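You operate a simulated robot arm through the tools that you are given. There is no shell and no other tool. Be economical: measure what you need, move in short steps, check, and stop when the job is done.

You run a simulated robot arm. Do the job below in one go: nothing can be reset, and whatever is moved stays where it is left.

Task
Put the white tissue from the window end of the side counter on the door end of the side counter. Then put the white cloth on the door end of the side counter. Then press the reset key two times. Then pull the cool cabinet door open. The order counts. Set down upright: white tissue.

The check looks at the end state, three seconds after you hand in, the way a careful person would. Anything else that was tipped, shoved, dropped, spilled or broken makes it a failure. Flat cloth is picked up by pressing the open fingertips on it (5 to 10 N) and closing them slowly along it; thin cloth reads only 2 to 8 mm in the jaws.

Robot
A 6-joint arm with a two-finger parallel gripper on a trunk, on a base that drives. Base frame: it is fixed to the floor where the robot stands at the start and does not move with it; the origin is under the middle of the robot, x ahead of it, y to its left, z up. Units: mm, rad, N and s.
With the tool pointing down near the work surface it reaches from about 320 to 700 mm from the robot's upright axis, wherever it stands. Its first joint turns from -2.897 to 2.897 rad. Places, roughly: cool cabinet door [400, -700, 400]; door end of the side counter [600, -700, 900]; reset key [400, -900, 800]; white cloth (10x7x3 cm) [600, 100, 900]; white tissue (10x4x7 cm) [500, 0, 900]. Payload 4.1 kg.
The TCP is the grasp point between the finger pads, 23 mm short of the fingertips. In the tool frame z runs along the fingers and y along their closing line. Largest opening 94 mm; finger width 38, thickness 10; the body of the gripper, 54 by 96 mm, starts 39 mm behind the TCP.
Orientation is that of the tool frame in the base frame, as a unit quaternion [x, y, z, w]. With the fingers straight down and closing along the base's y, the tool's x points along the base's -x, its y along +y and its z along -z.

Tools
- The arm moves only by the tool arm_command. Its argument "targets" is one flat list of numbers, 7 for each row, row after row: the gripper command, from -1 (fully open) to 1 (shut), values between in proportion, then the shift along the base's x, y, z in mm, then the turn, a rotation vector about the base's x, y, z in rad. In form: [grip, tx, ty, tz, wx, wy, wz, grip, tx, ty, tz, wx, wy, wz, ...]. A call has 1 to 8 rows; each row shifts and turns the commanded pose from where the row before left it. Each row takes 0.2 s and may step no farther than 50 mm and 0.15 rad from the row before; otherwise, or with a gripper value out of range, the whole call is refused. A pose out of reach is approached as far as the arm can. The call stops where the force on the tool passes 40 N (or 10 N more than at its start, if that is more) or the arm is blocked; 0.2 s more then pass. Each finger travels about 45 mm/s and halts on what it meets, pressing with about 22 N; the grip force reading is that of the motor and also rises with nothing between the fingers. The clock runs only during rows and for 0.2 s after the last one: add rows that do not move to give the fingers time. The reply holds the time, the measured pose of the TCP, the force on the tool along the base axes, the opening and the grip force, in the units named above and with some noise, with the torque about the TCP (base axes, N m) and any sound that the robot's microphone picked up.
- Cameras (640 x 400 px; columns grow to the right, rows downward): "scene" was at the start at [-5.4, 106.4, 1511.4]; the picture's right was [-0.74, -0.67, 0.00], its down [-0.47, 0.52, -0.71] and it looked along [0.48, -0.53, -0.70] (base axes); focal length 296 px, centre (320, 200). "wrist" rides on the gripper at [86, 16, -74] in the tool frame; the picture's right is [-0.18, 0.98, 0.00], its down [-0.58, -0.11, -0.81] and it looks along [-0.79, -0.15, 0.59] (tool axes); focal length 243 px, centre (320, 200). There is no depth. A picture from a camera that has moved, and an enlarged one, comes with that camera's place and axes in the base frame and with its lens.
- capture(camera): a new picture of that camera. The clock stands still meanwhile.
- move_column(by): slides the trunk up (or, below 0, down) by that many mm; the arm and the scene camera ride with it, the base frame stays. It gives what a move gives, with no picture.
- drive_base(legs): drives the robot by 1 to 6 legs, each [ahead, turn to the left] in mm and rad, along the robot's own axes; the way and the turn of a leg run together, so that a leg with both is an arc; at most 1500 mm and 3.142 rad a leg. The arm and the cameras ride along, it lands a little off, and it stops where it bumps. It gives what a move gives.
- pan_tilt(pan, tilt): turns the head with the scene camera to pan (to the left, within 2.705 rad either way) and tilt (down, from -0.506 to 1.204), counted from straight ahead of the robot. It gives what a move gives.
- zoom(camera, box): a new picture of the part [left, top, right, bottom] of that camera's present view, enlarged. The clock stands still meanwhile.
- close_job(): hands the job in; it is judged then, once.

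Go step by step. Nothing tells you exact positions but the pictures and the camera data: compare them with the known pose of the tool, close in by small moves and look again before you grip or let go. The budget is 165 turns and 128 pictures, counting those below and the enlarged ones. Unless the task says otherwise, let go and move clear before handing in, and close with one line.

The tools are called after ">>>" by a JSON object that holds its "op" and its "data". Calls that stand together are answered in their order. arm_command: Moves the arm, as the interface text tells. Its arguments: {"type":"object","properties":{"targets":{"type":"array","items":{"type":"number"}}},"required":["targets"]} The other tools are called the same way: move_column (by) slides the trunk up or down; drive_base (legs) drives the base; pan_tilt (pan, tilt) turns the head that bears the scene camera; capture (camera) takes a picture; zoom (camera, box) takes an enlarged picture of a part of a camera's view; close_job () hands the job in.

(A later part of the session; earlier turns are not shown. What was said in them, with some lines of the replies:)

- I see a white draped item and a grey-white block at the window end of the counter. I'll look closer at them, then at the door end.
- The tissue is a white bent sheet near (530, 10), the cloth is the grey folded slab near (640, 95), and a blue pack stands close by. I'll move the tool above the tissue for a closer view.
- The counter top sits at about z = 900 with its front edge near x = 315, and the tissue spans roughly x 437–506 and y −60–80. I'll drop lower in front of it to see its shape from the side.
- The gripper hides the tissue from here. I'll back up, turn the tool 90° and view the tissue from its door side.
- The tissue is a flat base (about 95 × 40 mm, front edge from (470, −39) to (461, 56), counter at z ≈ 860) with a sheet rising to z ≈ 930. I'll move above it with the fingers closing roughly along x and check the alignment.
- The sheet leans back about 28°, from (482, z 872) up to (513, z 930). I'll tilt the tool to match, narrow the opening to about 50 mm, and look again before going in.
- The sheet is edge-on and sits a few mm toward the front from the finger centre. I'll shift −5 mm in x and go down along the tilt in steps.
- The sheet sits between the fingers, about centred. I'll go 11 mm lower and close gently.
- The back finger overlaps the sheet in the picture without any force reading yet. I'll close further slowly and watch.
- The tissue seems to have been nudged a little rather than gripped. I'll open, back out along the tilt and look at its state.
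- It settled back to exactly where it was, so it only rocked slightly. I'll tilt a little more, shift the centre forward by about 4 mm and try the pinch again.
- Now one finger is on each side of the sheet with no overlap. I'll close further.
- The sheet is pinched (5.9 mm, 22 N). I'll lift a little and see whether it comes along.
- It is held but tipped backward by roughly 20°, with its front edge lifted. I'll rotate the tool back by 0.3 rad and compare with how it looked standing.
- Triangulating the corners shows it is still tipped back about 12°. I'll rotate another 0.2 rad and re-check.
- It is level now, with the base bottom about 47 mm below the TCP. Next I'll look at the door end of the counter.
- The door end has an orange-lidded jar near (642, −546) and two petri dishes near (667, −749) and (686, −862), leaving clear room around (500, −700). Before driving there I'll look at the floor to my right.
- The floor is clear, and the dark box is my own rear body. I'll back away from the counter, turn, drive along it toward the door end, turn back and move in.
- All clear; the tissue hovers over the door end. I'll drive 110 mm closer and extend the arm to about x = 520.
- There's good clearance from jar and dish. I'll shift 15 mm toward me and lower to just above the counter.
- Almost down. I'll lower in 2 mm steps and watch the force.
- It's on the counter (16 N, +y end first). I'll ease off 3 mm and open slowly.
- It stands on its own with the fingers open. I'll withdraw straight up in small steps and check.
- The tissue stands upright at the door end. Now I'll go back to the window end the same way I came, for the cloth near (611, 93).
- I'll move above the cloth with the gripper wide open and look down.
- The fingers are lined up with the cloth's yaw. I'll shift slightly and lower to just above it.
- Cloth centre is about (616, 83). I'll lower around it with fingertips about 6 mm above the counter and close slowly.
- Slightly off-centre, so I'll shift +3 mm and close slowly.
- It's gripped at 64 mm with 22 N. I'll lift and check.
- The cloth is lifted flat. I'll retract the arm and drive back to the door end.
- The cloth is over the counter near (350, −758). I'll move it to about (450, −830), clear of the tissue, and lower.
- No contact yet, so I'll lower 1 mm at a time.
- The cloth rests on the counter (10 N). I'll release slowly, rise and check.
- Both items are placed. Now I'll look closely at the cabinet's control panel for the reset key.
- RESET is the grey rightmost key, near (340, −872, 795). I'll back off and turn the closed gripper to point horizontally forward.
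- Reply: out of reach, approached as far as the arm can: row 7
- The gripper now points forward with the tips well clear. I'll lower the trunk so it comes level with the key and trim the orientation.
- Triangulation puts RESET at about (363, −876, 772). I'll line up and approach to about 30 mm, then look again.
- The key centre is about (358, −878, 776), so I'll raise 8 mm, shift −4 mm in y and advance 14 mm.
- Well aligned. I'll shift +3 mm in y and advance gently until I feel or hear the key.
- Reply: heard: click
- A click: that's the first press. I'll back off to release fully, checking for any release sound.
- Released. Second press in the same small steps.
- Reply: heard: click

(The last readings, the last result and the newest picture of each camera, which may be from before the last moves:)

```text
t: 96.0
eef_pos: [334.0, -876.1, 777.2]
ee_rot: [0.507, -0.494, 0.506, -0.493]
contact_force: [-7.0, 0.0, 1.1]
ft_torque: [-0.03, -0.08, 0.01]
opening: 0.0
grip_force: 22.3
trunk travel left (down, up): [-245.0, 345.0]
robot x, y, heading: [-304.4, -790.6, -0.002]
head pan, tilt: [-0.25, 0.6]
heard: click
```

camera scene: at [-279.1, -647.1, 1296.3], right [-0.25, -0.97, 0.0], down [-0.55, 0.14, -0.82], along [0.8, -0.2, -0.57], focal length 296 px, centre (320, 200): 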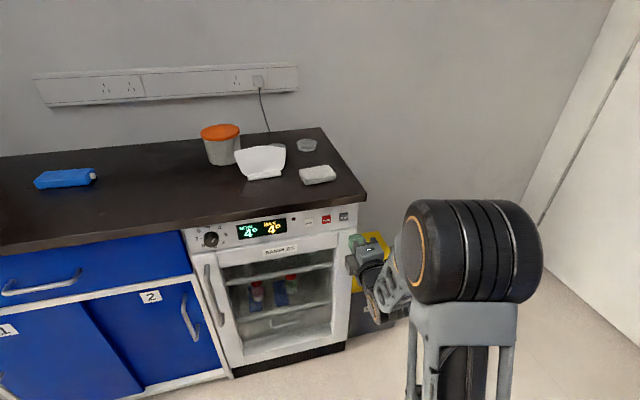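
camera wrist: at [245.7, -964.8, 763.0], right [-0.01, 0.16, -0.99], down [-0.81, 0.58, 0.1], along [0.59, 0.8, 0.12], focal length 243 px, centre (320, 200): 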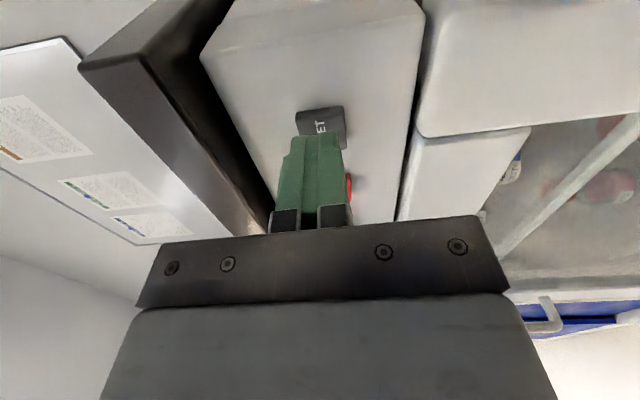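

Second click heard. I'll retreat from the panel and look at the door and its handle.

>>> {"op": "arm_command", "data": {"targets": [1, -10, 0, 0, 0, 0, 0, 1, -40, 0, 0, 0, 0, 0, 1, -40, 0, 0, 0, 0, 0, 1, -30, 0, 0, 0, 0, 0]}}

>>> {"op": "zoom", "data": {"camera": "scene", "box": [170, 200, 370, 400]}}

>>> {"op": "capture", "data": {"camera": "wrist"}}

```text
t: 97.0
eef_pos: [215.1, -874.3, 778.0]
ee_rot: [0.509, -0.495, 0.504, -0.492]
contact_force: [0.4, -0.6, -0.2]
ft_torque: [-0.01, -0.02, 0.0]
opening: 0.0
grip_force: 22.1
trunk travel left (down, up): [-245.0, 345.0]
robot x, y, heading: [-304.5, -791.5, 0.001]
head pan, tilt: [-0.25, 0.6]
```

```text
2.00 times, centred on (270, 300) of scene
camera zoom: at [-278.9, -647.1, 1296.3], right [-0.25, -0.97, 0.0], down [-0.55, 0.14, -0.82], along [0.8, -0.2, -0.57], focal length 592 px, centre (420, 0)
```

zoom: 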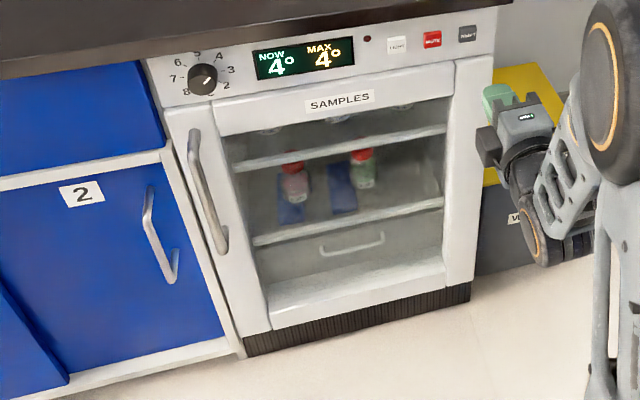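

```text
50 pictures are left
camera wrist: at [138.4, -961.3, 762.8], right [0.0, 0.16, -0.99], down [-0.81, 0.58, 0.1], along [0.59, 0.8, 0.12], focal length 243 px, centre (320, 200)
```

wrist: 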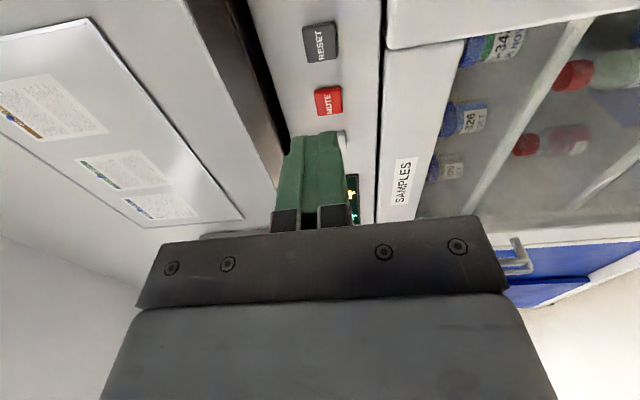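

The door has a vertical bar handle on the window side, near (320, −485) from z 466 to 712, with the hinge near y = −890. I'll drive over so the arm faces the handle, with the robot clear of the door's swing.

>>> {"op": "drive_base", "data": {"legs": [[-30, 0], [0, 1.571], [390, 0], [0, -1.571]]}}

>>> {"op": "arm_command", "data": {"targets": [-0.3, 0, 0, 0, -0.143, 0, 0, -0.3, 0, 0, 0, -0.143, 0, 0, -0.3, 0, 0, 0, -0.143, 0, 0, -0.3, 0, 0, 0, -0.143, 0, 0, -0.3, 0, 0, 0, -0.143, 0, 0, -0.3, 0, 0, 0, -0.143, 0, 0]}}

>>> {"op": "arm_command", "data": {"targets": [-0.3, 0, 0, 0, -0.143, 0, 0, -0.3, 0, 0, 0, -0.143, 0, 0, -0.3, 0, 0, 0, -0.143, 0, 0, -0.3, 0, 0, 0, -0.143, 0, 0, -0.3, 0, 0, 0, -0.143, 0, 0, -0.3, 0, 0, 0, 0, 0, 0]}}

>>> {"op": "capture", "data": {"camera": "wrist"}}

>>> {"op": "capture", "data": {"camera": "scene"}}

```text
t: 107.5
eef_pos: [190.9, -491.5, 777.3]
ee_rot: [0.506, -0.497, 0.508, -0.489]
contact_force: [-0.2, 0.4, 0.0]
ft_torque: [-0.01, 0.01, 0.0]
opening: 0.0
grip_force: 21.9
trunk travel left (down, up): [-245.0, 345.0]
robot x, y, heading: [-327.2, -400.6, -0.009]
head pan, tilt: [-0.25, 0.6]
```

```text
t: 108.9
eef_pos: [192.2, -493.2, 777.7]
ee_rot: [0.663, -0.241, 0.669, -0.234]
contact_force: [-0.1, 0.6, -0.3]
ft_torque: [0.03, -0.02, -0.03]
opening: 61.2
grip_force: 0.0
trunk travel left (down, up): [-245.0, 345.0]
robot x, y, heading: [-330.3, -404.9, -0.007]
head pan, tilt: [-0.25, 0.6]
```

```text
t: 110.3
eef_pos: [192.7, -498.4, 781.7]
ee_rot: [0.704, -0.009, 0.71, -0.01]
contact_force: [-0.3, -0.5, -0.5]
ft_torque: [0.0, -0.03, 0.0]
opening: 61.0
grip_force: 0.1
out of reach, approached as far as the arm can: row 5
trunk travel left (down, up): [-245.0, 345.0]
robot x, y, heading: [-324.8, -404.2, -0.004]
head pan, tilt: [-0.25, 0.6]
```

```text
49 pictures are left
camera wrist: at [116.7, -515.4, 866.4], right [0.0, -0.98, -0.21], down [-0.8, 0.13, -0.58], along [0.6, 0.17, -0.78], focal length 243 px, centre (320, 200)
```

wrist: 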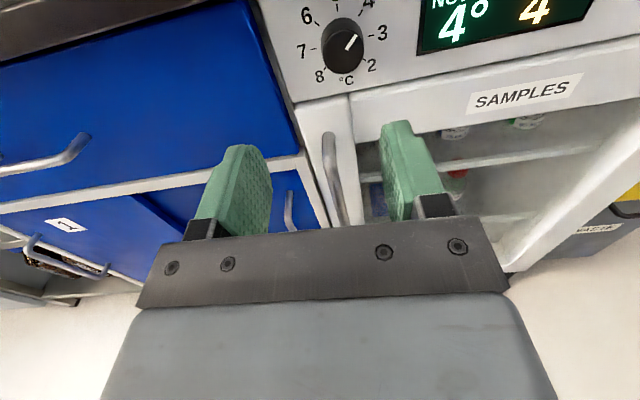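

```text
48 pictures are left
camera scene: at [-299.5, -259.8, 1296.3], right [-0.26, -0.97, 0.0], down [-0.55, 0.14, -0.83], along [0.8, -0.21, -0.56], focal length 296 px, centre (320, 200)
```

scene: 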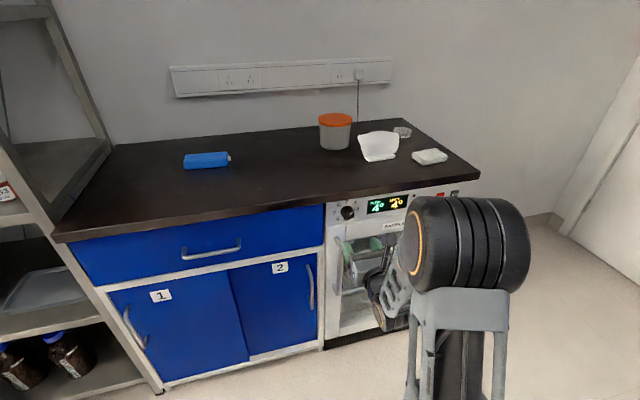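

The handle's top bend is at about (344, −486, 687). I'll lower the trunk to mid-handle height and recheck.

>>> {"op": "move_column", "data": {"by": -180}}

>>> {"op": "arm_command", "data": {"targets": [-0.3, 20, 7, 0, 0, 0, 0, -0.3, 30, 8, 0, 0, 0, 0, -0.3, 30, 0, 0, 0, 0, 0, -0.3, 0, 0, 0, 0, 0, 0]}}

>>> {"op": "capture", "data": {"camera": "wrist"}}

>>> {"op": "zoom", "data": {"camera": "scene", "box": [290, 170, 450, 330]}}

```text
t: 112.3
eef_pos: [193.2, -498.0, 601.5]
ee_rot: [0.704, -0.01, 0.71, -0.01]
contact_force: [-0.5, 1.4, 0.1]
ft_torque: [-0.02, 0.05, 0.02]
opening: 61.0
grip_force: 0.0
trunk travel left (down, up): [-65.0, 525.0]
robot x, y, heading: [-325.5, -407.8, -0.008]
head pan, tilt: [-0.25, 0.6]
```

```text
t: 113.3
eef_pos: [274.3, -483.1, 602.3]
ee_rot: [0.705, -0.01, 0.709, -0.01]
contact_force: [-0.4, -0.7, -0.6]
ft_torque: [0.04, -0.01, -0.01]
opening: 60.9
grip_force: 0.1
trunk travel left (down, up): [-65.0, 525.0]
robot x, y, heading: [-325.9, -405.6, -0.009]
head pan, tilt: [-0.25, 0.6]
```

```text
47 pictures are left
camera wrist: at [198.6, -500.4, 685.7], right [0.0, -0.98, -0.21], down [-0.8, 0.13, -0.58], along [0.6, 0.17, -0.78], focal length 243 px, centre (320, 200)
```

wrist: 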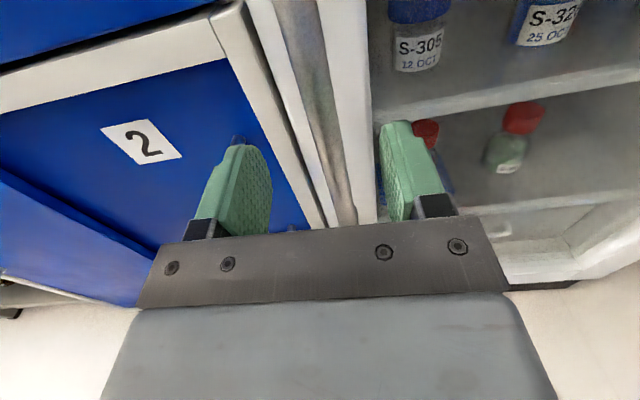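

```text
2.50 times, centred on (370, 250) of scene
camera zoom: at [-299.6, -259.8, 1116.3], right [-0.26, -0.97, 0.0], down [-0.55, 0.14, -0.83], along [0.8, -0.21, -0.56], focal length 740 px, centre (195, 75)
```

zoom: 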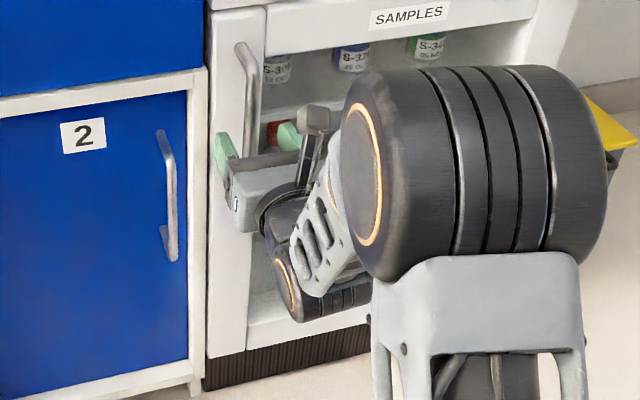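

The bar is centred between the fingers (y ≈ −482). I'll advance carefully so the bar comes between the pads.

>>> {"op": "arm_command", "data": {"targets": [-0.3, 25, 0, 0, 0, 0, 0, -0.3, 25, 0, 0, 0, 0, 0, -0.3, 10, 0, 0, 0, 0, 0, -0.3, 0, 0, 0, 0, 0, 0]}}

>>> {"op": "capture", "data": {"camera": "wrist"}}

>>> {"op": "zoom", "data": {"camera": "scene", "box": [320, 170, 400, 270]}}

```text
t: 114.3
eef_pos: [332.4, -482.6, 601.9]
ee_rot: [0.705, -0.01, 0.709, -0.01]
contact_force: [-28.4, -0.5, 1.0]
ft_torque: [0.03, 0.46, 0.99]
opening: 61.2
grip_force: 0.1
trunk travel left (down, up): [-65.0, 525.0]
robot x, y, heading: [-331.9, -406.4, -0.011]
head pan, tilt: [-0.25, 0.6]
```

```text
45 pictures are left
camera wrist: at [255.7, -499.7, 686.6], right [0.0, -0.98, -0.21], down [-0.8, 0.13, -0.58], along [0.6, 0.17, -0.78], focal length 243 px, centre (320, 200)
```

wrist: 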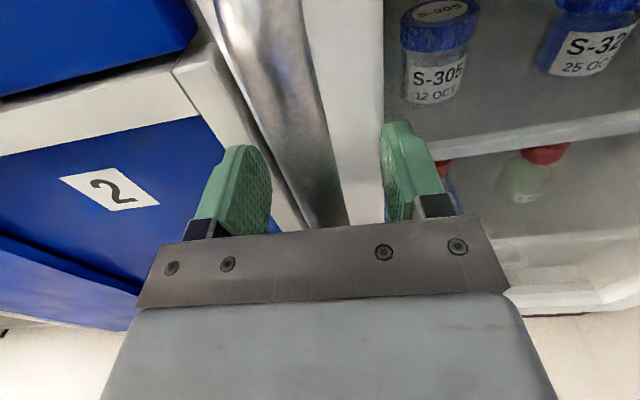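

```text
4.00 times, centred on (360, 220) of scene
camera zoom: at [-301.5, -259.8, 1116.4], right [-0.26, -0.97, 0.0], down [-0.54, 0.14, -0.83], along [0.8, -0.21, -0.56], focal length 1184 px, centre (160, 120)
```

zoom: 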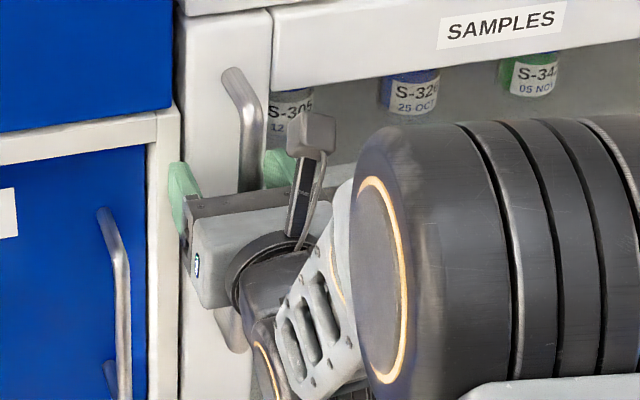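

Tips touched the door face (28 N), so the pads are at the bar. I'll back off 4 mm and close on the handle.

>>> {"op": "arm_command", "data": {"targets": [-0.3, -6, 0, 0, 0, 0, 0, 0.1, 0, 0, 0, 0, 0, 0, 0.5, 0, 0, 0, 0, 0, 0, 1, 0, 0, 0, 0, 0, 0, 1, 0, 0, 0, 0, 0, 0, 1, 0, 0, 0, 0, 0, 0]}}

>>> {"op": "capture", "data": {"camera": "wrist"}}

```text
t: 115.7
eef_pos: [327.3, -486.3, 602.8]
ee_rot: [0.704, -0.013, 0.71, -0.007]
contact_force: [7.3, -36.3, 0.6]
ft_torque: [-1.89, 0.24, 0.56]
opening: 16.5
grip_force: 44.6
trunk travel left (down, up): [-65.0, 525.0]
robot x, y, heading: [-328.7, -402.8, -0.016]
head pan, tilt: [-0.25, 0.6]
```

```text
43 pictures are left
camera wrist: at [251.1, -503.6, 686.7], right [-0.01, -0.98, -0.21], down [-0.8, 0.13, -0.58], along [0.6, 0.17, -0.78], focal length 243 px, centre (320, 200)
```

wrist: 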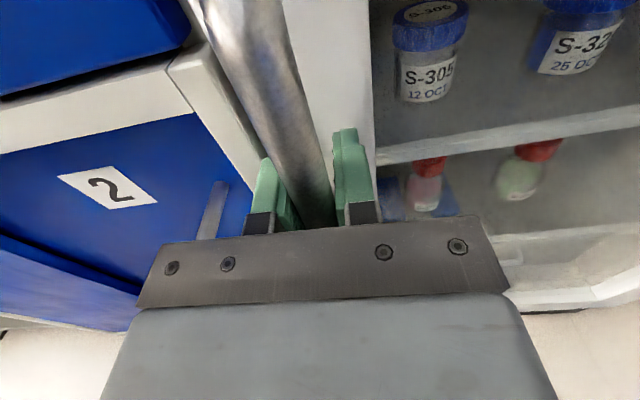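

The handle is gripped (16.5 mm) with some side load. I'll relax sideways by 4 mm and begin to pull gently.

>>> {"op": "arm_command", "data": {"targets": [1, 0, -5, 0, 0, 0, 0, 1, 0, 0, 0, 0, 0, 0]}}

>>> {"op": "arm_command", "data": {"targets": [1, -6, 0, 0, 0, 0, 0, 1, -8, -1, 0, 0, 0, 0.02, 1, -10, -1, 0, 0, 0, 0.03]}}

```text
t: 116.3
eef_pos: [326.6, -486.0, 602.3]
ee_rot: [0.704, -0.008, 0.71, -0.01]
contact_force: [3.2, -12.3, 5.2]
ft_torque: [-1.72, 0.71, 0.16]
opening: 16.6
grip_force: 45.1
trunk travel left (down, up): [-65.0, 525.0]
robot x, y, heading: [-329.9, -406.6, -0.007]
head pan, tilt: [-0.25, 0.6]
```

```text
t: 117.1
eef_pos: [302.1, -489.1, 602.3]
ee_rot: [0.704, 0.008, 0.71, -0.027]
contact_force: [1.2, 2.4, 7.6]
ft_torque: [-1.81, -0.4, 0.0]
opening: 16.7
grip_force: 44.9
trunk travel left (down, up): [-65.0, 525.0]
robot x, y, heading: [-322.4, -406.8, -0.005]
head pan, tilt: [-0.25, 0.6]
```

It moves with little force. I'll continue along the arc.

>>> {"op": "arm_command", "data": {"targets": [1, -20, -3, 0, 0, 0, 0.05, 1, -20, -5, 0, 0, 0, 0.05, 1, -20, -5, 0, 0, 0, 0.05, 1, -20, -7, 0, 0, 0, 0.05]}}

>>> {"op": "capture", "data": {"camera": "scene"}}

```text
t: 118.1
eef_pos: [223.2, -509.2, 601.9]
ee_rot: [0.7, 0.078, 0.704, -0.097]
contact_force: [-1.0, 0.4, 15.7]
ft_torque: [-1.99, 0.99, -0.32]
opening: 16.3
grip_force: 44.4
trunk travel left (down, up): [-65.0, 525.0]
robot x, y, heading: [-326.8, -403.5, -0.007]
head pan, tilt: [-0.25, 0.6]
```

```text
42 pictures are left
camera scene: at [-300.4, -259.5, 1116.4], right [-0.26, -0.97, 0.0], down [-0.55, 0.14, -0.83], along [0.8, -0.21, -0.56], focal length 296 px, centre (320, 200)
```

scene: 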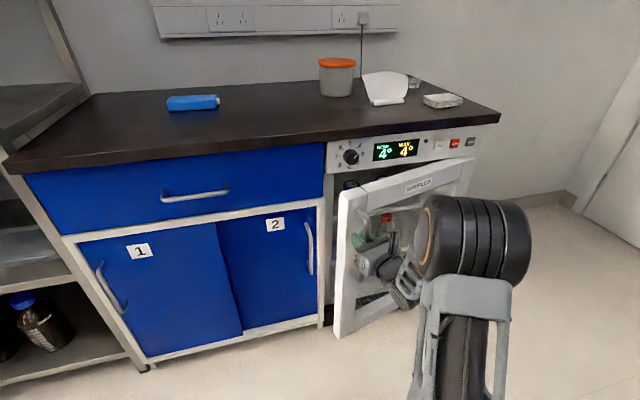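

The door is opening, about 15° so far. Continuing the arc with a small upward relief.

>>> {"op": "arm_command", "data": {"targets": [1, -20, -8, 1, 0, 0, 0.05, 1, -19, -9, 1, 0, 0, 0.05, 1, -19, -9, 1, 0, 0, 0.05, 1, -18, -10, 0, 0, 0, 0.05, 1, -18, -11, 0, 0, 0, 0.05]}}

>>> {"op": "arm_command", "data": {"targets": [1, -18, -12, 0, 0, 0, 0.05, 1, -17, -13, 0, 0, 0, 0.05, 1, -17, -13, 0, 0, 0, 0.05]}}

>>> {"op": "capture", "data": {"camera": "scene"}}

```text
t: 119.3
eef_pos: [128.0, -556.5, 603.2]
ee_rot: [0.688, 0.162, 0.683, -0.185]
contact_force: [-2.8, 3.1, -34.7]
ft_torque: [-1.32, -1.19, -0.26]
opening: 16.6
grip_force: 45.3
trunk travel left (down, up): [-65.0, 525.0]
robot x, y, heading: [-327.5, -405.9, -0.01]
head pan, tilt: [-0.25, 0.6]
```

```text
t: 120.2
eef_pos: [78.5, -596.6, 602.9]
ee_rot: [0.675, 0.215, 0.667, -0.232]
contact_force: [4.7, -5.1, -18.9]
ft_torque: [-1.15, -1.68, 0.2]
opening: 16.6
grip_force: 45.5
trunk travel left (down, up): [-65.0, 525.0]
robot x, y, heading: [-325.9, -408.2, -0.01]
head pan, tilt: [-0.25, 0.6]
stopped in row 3: the force on the tool passed its limit at 45 N (the readings are from after the stop); the commanded pose is now the measured one
```

```text
41 pictures are left
camera scene: at [-298.4, -260.7, 1117.0], right [-0.26, -0.97, 0.0], down [-0.55, 0.15, -0.82], along [0.8, -0.21, -0.57], focal length 296 px, centre (320, 200)
```

scene: 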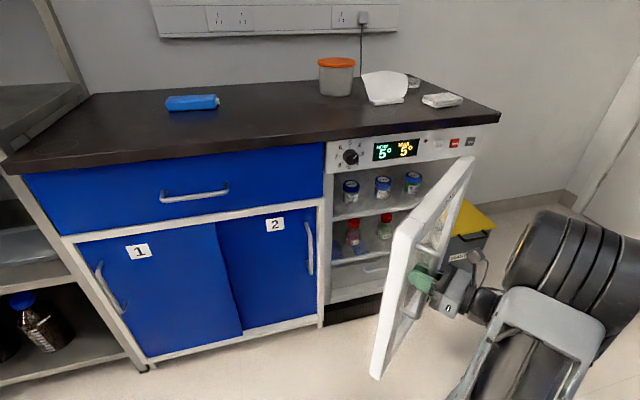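

The door is about 38° open. I'll keep following the arc in short calls.

>>> {"op": "arm_command", "data": {"targets": [1, -15, -15, -1, 0, 0, 0.05, 1, -14, -15, 0, 0, 0, 0.05, 1, -14, -16, 0, 0, 0, 0.05]}}

>>> {"op": "arm_command", "data": {"targets": [1, -13, -16, 0, 0, 0, 0.05, 1, -12, -17, 0, 0, 0, 0.05, 1, -12, -17, 0, 0, 0, 0.05]}}

>>> {"op": "capture", "data": {"camera": "scene"}}

```text
t: 121.0
eef_pos: [35.4, -641.4, 603.5]
ee_rot: [0.655, 0.264, 0.649, -0.282]
contact_force: [-2.3, 1.4, -0.9]
ft_torque: [-1.53, -0.99, -0.24]
opening: 17.0
grip_force: 43.9
trunk travel left (down, up): [-65.0, 525.0]
robot x, y, heading: [-330.3, -404.0, -0.009]
head pan, tilt: [-0.25, 0.6]
```

```text
t: 121.8
eef_pos: [-1.1, -690.0, 602.7]
ee_rot: [0.634, 0.312, 0.626, -0.33]
contact_force: [5.0, -2.5, -6.6]
ft_torque: [-0.48, -1.81, 0.01]
opening: 16.7
grip_force: 45.0
trunk travel left (down, up): [-65.0, 525.0]
robot x, y, heading: [-329.1, -402.2, -0.012]
head pan, tilt: [-0.25, 0.6]
```

```text
40 pictures are left
camera scene: at [-299.0, -260.4, 1116.3], right [-0.26, -0.97, 0.0], down [-0.55, 0.15, -0.82], along [0.8, -0.21, -0.57], focal length 296 px, centre (320, 200)
```

scene: 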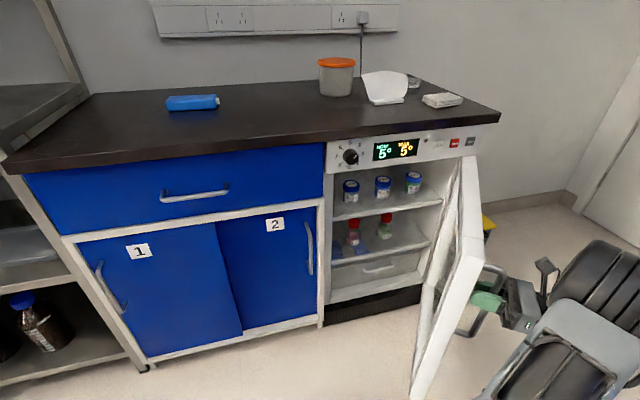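

About 55° open and still moving freely. A bit further.

>>> {"op": "arm_command", "data": {"targets": [1, -11, -18, 0, 0, 0, 0.05, 1, -10, -18, 0, 0, 0, 0.05, 1, -9, -19, 0, 0, 0, 0.05]}}

>>> {"op": "arm_command", "data": {"targets": [1, -8, -19, 0, 0, 0, 0.05, 1, -7, -20, 0, 0, 0, 0.05, 1, -6, -20, 0, 0, 0, 0.05]}}

>>> {"op": "capture", "data": {"camera": "scene"}}

>>> {"op": "capture", "data": {"camera": "wrist"}}

```text
t: 122.5
eef_pos: [-17.4, -719.5, 602.8]
ee_rot: [0.615, 0.35, 0.611, -0.355]
contact_force: [2.4, -1.0, 0.1]
ft_torque: [-0.88, -1.57, 0.11]
opening: 16.0
grip_force: 45.2
out of reach, approached as far as the arm can: row 2, 3
trunk travel left (down, up): [-65.0, 525.0]
robot x, y, heading: [-323.6, -406.3, -0.01]
head pan, tilt: [-0.25, 0.6]
stopped in row 3: the force on the tool passed its limit at 51 N (the readings are from after the stop); the commanded pose is now the measured one
```

```text
t: 122.8
eef_pos: [-16.9, -719.6, 602.8]
ee_rot: [0.61, 0.359, 0.609, -0.358]
contact_force: [-6.2, 2.7, 13.0]
ft_torque: [-0.69, 0.51, 0.06]
opening: 15.7
grip_force: 44.6
out of reach, approached as far as the arm can: row 1
trunk travel left (down, up): [-65.0, 525.0]
robot x, y, heading: [-323.4, -402.4, -0.006]
head pan, tilt: [-0.25, 0.6]
stopped in row 1: the force on the tool passed its limit at 51 N (the readings are from after the stop); the commanded pose is now the measured one
```

```text
39 pictures are left
camera scene: at [-299.9, -259.4, 1116.4], right [-0.26, -0.97, 0.0], down [-0.55, 0.14, -0.83], along [0.8, -0.21, -0.56], focal length 296 px, centre (320, 200)
```

scene: 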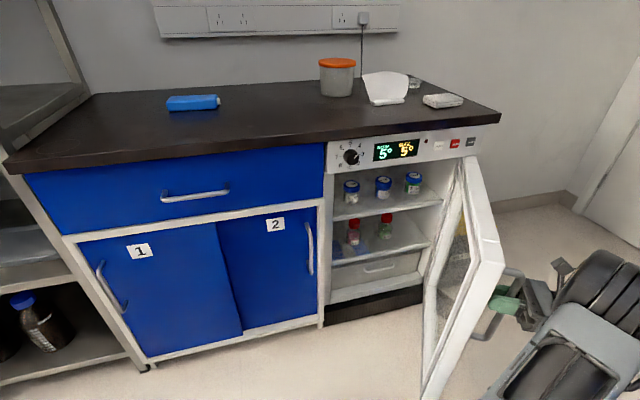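

```text
38 pictures are left
camera wrist: at [-39.6, -790.8, 687.7], right [0.86, -0.48, -0.18], down [-0.49, -0.65, -0.58], along [0.16, 0.59, -0.79], focal length 243 px, centre (320, 200)
```

wrist: 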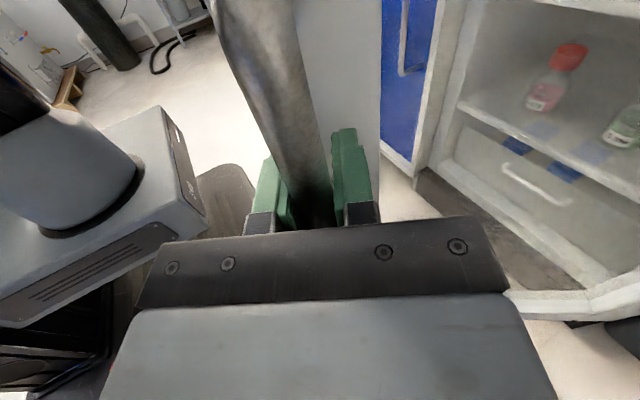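

About 59° open; the arm is at its limit when turning further. I'll try pulling on without turning the tool, letting the bar pivot in the grip.

>>> {"op": "arm_command", "data": {"targets": [1, -4, -9, 0, 0, 0, 0, 1, -4, -9, 0, 0, 0, 0, 1, -4, -9, 0, 0, 0, 0]}}

```text
t: 123.6
eef_pos: [-16.8, -718.2, 602.6]
ee_rot: [0.611, 0.357, 0.61, -0.357]
contact_force: [-6.8, 2.4, 24.1]
ft_torque: [-0.52, 0.48, -0.24]
opening: 15.6
grip_force: 44.5
out of reach, approached as far as the arm can: row 1, 2, 3
trunk travel left (down, up): [-65.0, 525.0]
robot x, y, heading: [-329.9, -404.2, -0.007]
head pan, tilt: [-0.25, 0.6]
```

It won't go further this way. I'll release the handle, withdraw by turning the base slightly, then push the door wider from its inside.

>>> {"op": "arm_command", "data": {"targets": [0.5, 0, 0, 0, 0, 0, 0, 0, 0, 0, 0, 0, 0, 0, -0.5, 0, 0, 0, 0, 0, 0, -1, 0, 0, 0, 0, 0, 0, -1, 0, 0, 0, 0, 0, 0]}}

>>> {"op": "capture", "data": {"camera": "wrist"}}

```text
t: 124.8
eef_pos: [-16.5, -719.3, 601.1]
ee_rot: [0.611, 0.357, 0.61, -0.357]
contact_force: [-0.2, -0.5, -0.5]
ft_torque: [-0.01, 0.0, 0.02]
opening: 94.1
grip_force: 0.0
trunk travel left (down, up): [-65.0, 525.0]
robot x, y, heading: [-326.4, -404.9, -0.008]
head pan, tilt: [-0.25, 0.6]
```

```text
37 pictures are left
camera wrist: at [-38.7, -791.0, 686.0], right [0.86, -0.48, -0.19], down [-0.49, -0.65, -0.58], along [0.16, 0.59, -0.79], focal length 243 px, centre (320, 200)
```

wrist: 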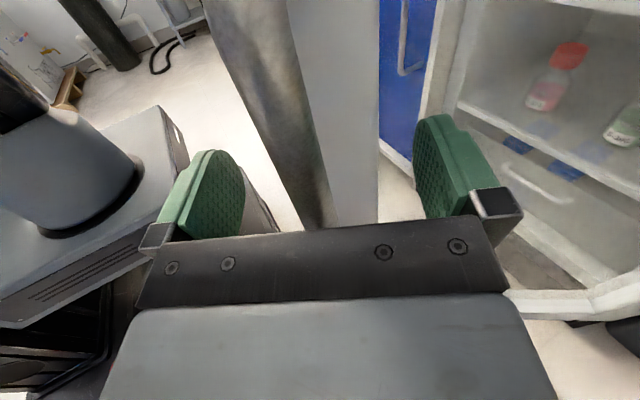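

>>> {"op": "drive_base", "data": {"legs": [[12, -0.15]]}}

>>> {"op": "capture", "data": {"camera": "scene"}}

>>> {"op": "capture", "data": {"camera": "wrist"}}

```text
t: 125.8
eef_pos: [-54.2, -762.1, 601.4]
ee_rot: [0.636, 0.311, 0.634, -0.311]
contact_force: [-0.2, -0.3, -0.8]
ft_torque: [-0.05, 0.0, -0.03]
opening: 93.8
grip_force: 0.1
trunk travel left (down, up): [-65.0, 525.0]
robot x, y, heading: [-312.0, -408.3, -0.158]
head pan, tilt: [-0.25, 0.6]
```

```text
36 pictures are left
camera scene: at [-266.0, -266.8, 1116.4], right [-0.4, -0.92, 0.0], down [-0.52, 0.22, -0.83], along [0.76, -0.33, -0.56], focal length 296 px, centre (320, 200)
```

scene: 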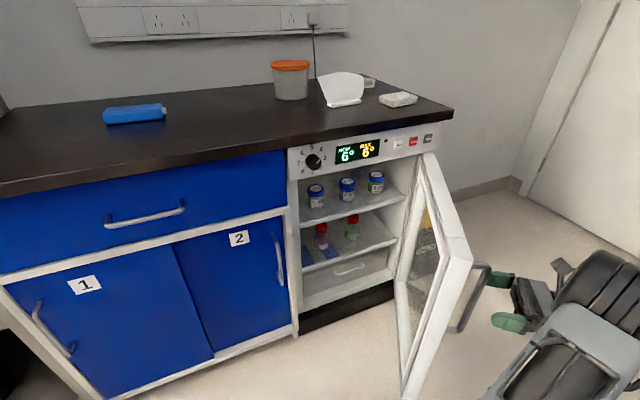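

```text
35 pictures are left
camera wrist: at [-87.7, -830.8, 686.1], right [0.78, -0.6, -0.19], down [-0.58, -0.57, -0.58], along [0.24, 0.56, -0.79], focal length 243 px, centre (320, 200)
```

wrist: 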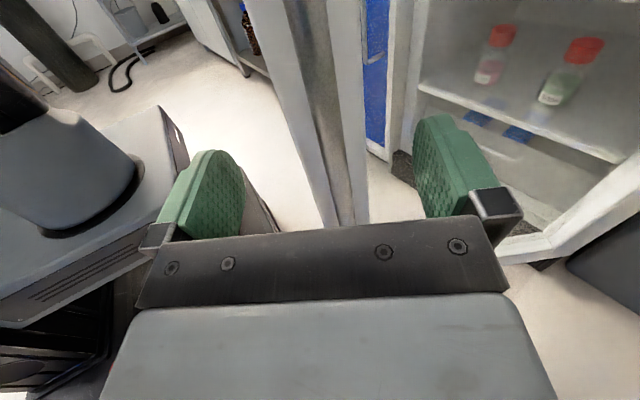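

Clear of the handle, and the door stays at about 60°. I'll back up, bring the closed gripper round to the inner side of the door, and look.

>>> {"op": "drive_base", "data": {"legs": [[-160, 0]]}}

>>> {"op": "arm_command", "data": {"targets": [0, 8, 30, 0, 0, 0, -0.15, 1, 8, 30, 0, 0, 0, -0.15, 1, 8, 30, 0, 0, 0, -0.15, 1, 10, 30, 0, 0, 0, -0.15, 1, 10, 30, 0, 0, 0, -0.15, 1, 10, 30, 0, 0, 0, -0.15]}}

>>> {"op": "capture", "data": {"camera": "scene"}}

```text
t: 127.2
eef_pos: [-210.1, -737.6, 600.6]
ee_rot: [0.636, 0.311, 0.634, -0.311]
contact_force: [-0.1, 0.0, -0.2]
ft_torque: [0.02, -0.01, -0.01]
opening: 93.9
grip_force: 0.1
trunk travel left (down, up): [-65.0, 525.0]
robot x, y, heading: [-473.3, -381.2, -0.158]
head pan, tilt: [-0.25, 0.6]
```

```text
t: 128.6
eef_pos: [-131.8, -618.7, 589.8]
ee_rot: [0.708, 0.003, 0.706, -0.005]
contact_force: [0.3, 0.2, -0.5]
ft_torque: [0.01, 0.0, -0.02]
opening: 0.2
grip_force: 21.6
out of reach, approached as far as the arm can: row 5, 6
trunk travel left (down, up): [-65.0, 525.0]
robot x, y, heading: [-470.5, -380.4, -0.157]
head pan, tilt: [-0.25, 0.6]
```

```text
34 pictures are left
camera scene: at [-422.5, -241.7, 1116.3], right [-0.4, -0.92, 0.0], down [-0.52, 0.22, -0.83], along [0.76, -0.33, -0.56], focal length 296 px, centre (320, 200)
```

scene: 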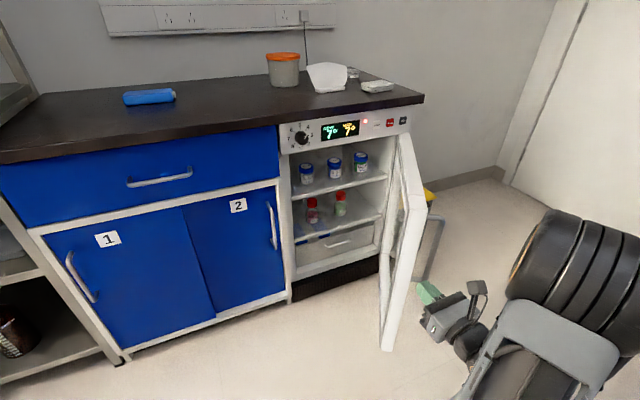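

I'll bring the tool to the open side of the door and turn it to point at the inner face near its free edge.

>>> {"op": "arm_command", "data": {"targets": [1, 20, 35, 5, 0, 0, 0, 1, 30, 35, 5, 0, 0, 0, 1, 20, 0, 0, 0, 0, -0.15, 1, 20, 0, 0, 0, 0, -0.15, 1, 20, 0, 0, 0, 0, -0.15, 1, 15, 0, 0, 0, 0, -0.15, 1, 10, 0, 0, 0, 0, -0.15, 1, 5, 0, 0, 0, 0, -0.15]}}

>>> {"op": "arm_command", "data": {"targets": [1, 0, 0, 0, 0, 0, -0.15, 1, 0, 0, 0, 0, 0, -0.15, 1, 0, 0, 0, 0, 0, 0]}}

>>> {"op": "capture", "data": {"camera": "scene"}}

>>> {"op": "capture", "data": {"camera": "wrist"}}

```text
t: 130.4
eef_pos: [-79.4, -749.5, 648.6]
ee_rot: [0.641, -0.311, 0.66, 0.238]
contact_force: [0.1, 0.6, -0.1]
ft_torque: [0.0, 0.0, -0.03]
opening: 0.0
grip_force: 21.8
out of reach, approached as far as the arm can: row 1, 2, 3, 4, 5, 6, 7, 8
trunk travel left (down, up): [-65.0, 525.0]
robot x, y, heading: [-473.8, -382.4, -0.157]
head pan, tilt: [-0.25, 0.6]
```

```text
t: 131.2
eef_pos: [-156.5, -801.5, 632.1]
ee_rot: [0.583, -0.408, 0.633, 0.304]
contact_force: [0.4, 0.1, 0.4]
ft_torque: [0.01, 0.02, 0.02]
opening: 0.3
grip_force: 22.2
out of reach, approached as far as the arm can: row 1, 2
trunk travel left (down, up): [-65.0, 525.0]
robot x, y, heading: [-471.3, -383.3, -0.156]
head pan, tilt: [-0.25, 0.6]
```

```text
33 pictures are left
camera scene: at [-422.3, -241.7, 1116.3], right [-0.39, -0.92, 0.0], down [-0.52, 0.22, -0.83], along [0.76, -0.33, -0.56], focal length 296 px, centre (320, 200)
```

scene: 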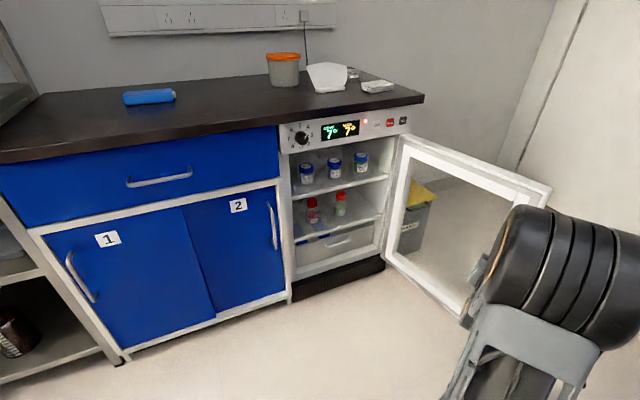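

```text
32 pictures are left
camera wrist: at [-219.6, -750.8, 714.1], right [-0.82, -0.46, -0.34], down [-0.23, 0.81, -0.55], along [0.53, -0.37, -0.77], focal length 243 px, centre (320, 200)
```

wrist: 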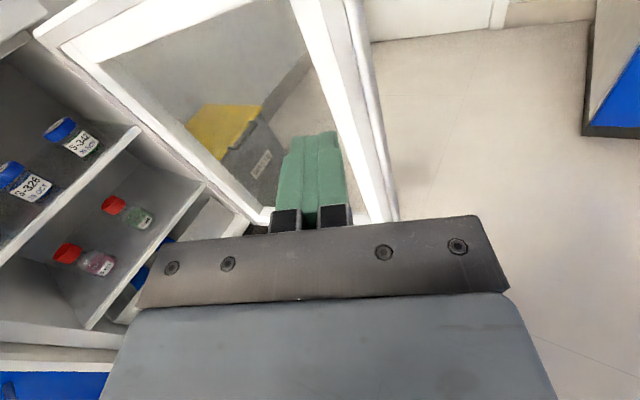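

The tool took a roundabout path and in doing so pushed the door to about 90°, without other contact. I'll back the robot away and check everything.

>>> {"op": "drive_base", "data": {"legs": [[-250, 0]]}}

>>> {"op": "move_column", "data": {"by": 350}}

>>> {"op": "pan_tilt", "data": {"pan": -0.2, "tilt": 0.55}}

>>> {"op": "capture", "data": {"camera": "scene"}}

```text
t: 133.1
eef_pos: [-408.3, -760.4, 631.6]
ee_rot: [0.584, -0.406, 0.633, 0.303]
contact_force: [0.0, 0.1, -0.1]
ft_torque: [0.0, 0.01, 0.01]
opening: 0.1
grip_force: 22.5
trunk travel left (down, up): [-65.0, 525.0]
robot x, y, heading: [-722.8, -339.3, -0.16]
head pan, tilt: [-0.25, 0.6]
```

```text
t: 136.5
eef_pos: [-407.4, -760.6, 982.1]
ee_rot: [0.585, -0.406, 0.634, 0.302]
contact_force: [-0.5, -0.5, -1.2]
ft_torque: [0.0, 0.02, 0.01]
opening: 0.0
grip_force: 22.5
trunk travel left (down, up): [-415.0, 175.0]
robot x, y, heading: [-720.3, -338.1, -0.153]
head pan, tilt: [-0.25, 0.6]
```

```text
t: 137.1
eef_pos: [-407.5, -760.0, 981.1]
ee_rot: [0.585, -0.406, 0.634, 0.302]
contact_force: [-0.6, 0.3, 0.1]
ft_torque: [0.0, 0.02, -0.06]
opening: 0.0
grip_force: 22.3
trunk travel left (down, up): [-415.0, 175.0]
robot x, y, heading: [-722.7, -342.0, -0.151]
head pan, tilt: [-0.201, 0.55]
```

```text
31 pictures are left
camera scene: at [-671.3, -198.6, 1470.8], right [-0.35, -0.94, 0.0], down [-0.49, 0.18, -0.85], along [0.8, -0.3, -0.52], focal length 296 px, centre (320, 200)
```

scene: 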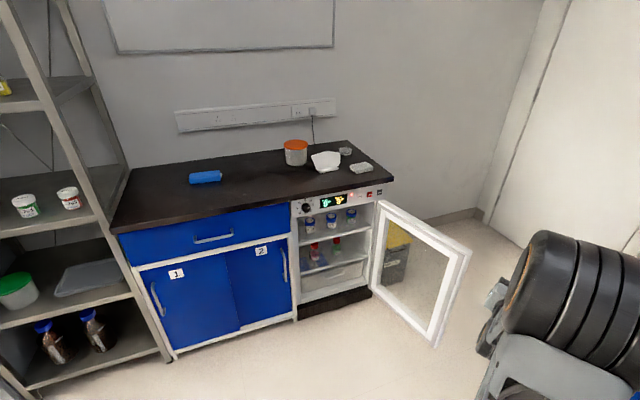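

>>> {"op": "zoom", "data": {"camera": "scene", "box": [260, 120, 480, 350]}}

>>> {"op": "zoom", "data": {"camera": "scene", "box": [270, 130, 400, 215]}}

```text
1.74 times, centred on (370, 235) of scene
camera zoom: at [-671.3, -198.6, 1470.8], right [-0.35, -0.94, 0.0], down [-0.49, 0.18, -0.85], along [0.8, -0.3, -0.52], focal length 515 px, centre (233, 139)
```

zoom: 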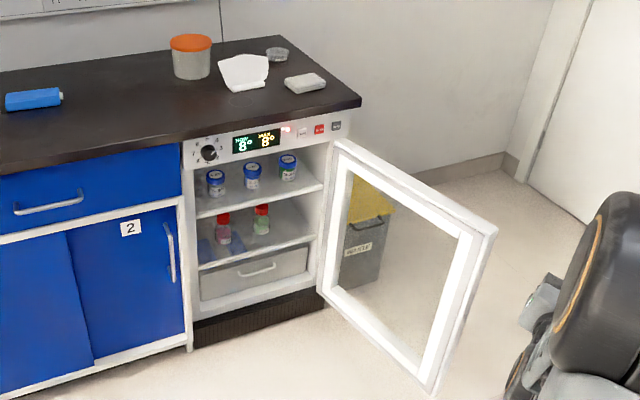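

```text
4.71 times, centred on (335, 172) of scene
camera zoom: at [-671.3, -198.6, 1470.8], right [-0.35, -0.94, 0.0], down [-0.49, 0.18, -0.85], along [0.8, -0.3, -0.52], focal length 1393 px, centre (249, 329)
```

zoom: 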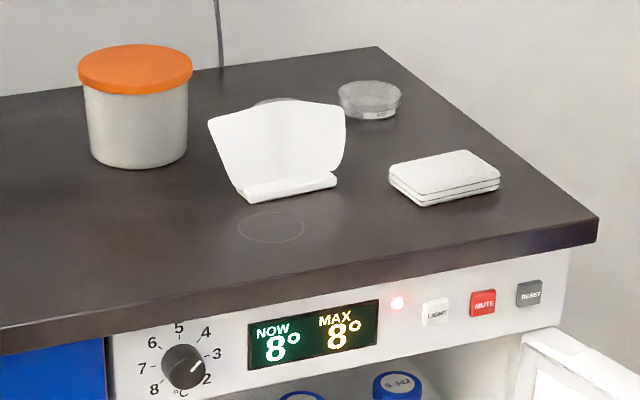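

Everything is in place: the tissue is upright, the cloth is flat at the door end, RESET clicked twice and the door is wide open. The arm is clear, so I'm handing in.

>>> {"op": "close_job", "data": {}}

```text
The job is handed in.
```

I handed the job in with all four steps done in order. The white tissue stands upright on the door end of the side counter, and the white cloth lies next to it. I pressed the reset key twice, with a click each time. The cool cabinet door is open to about 90°: I pulled it to about 60°, then an arm move that went off course pushed it the rest of the way, and nothing else looked disturbed in the last pictures. The cabinet display had climbed to 8° with its red light on by then.
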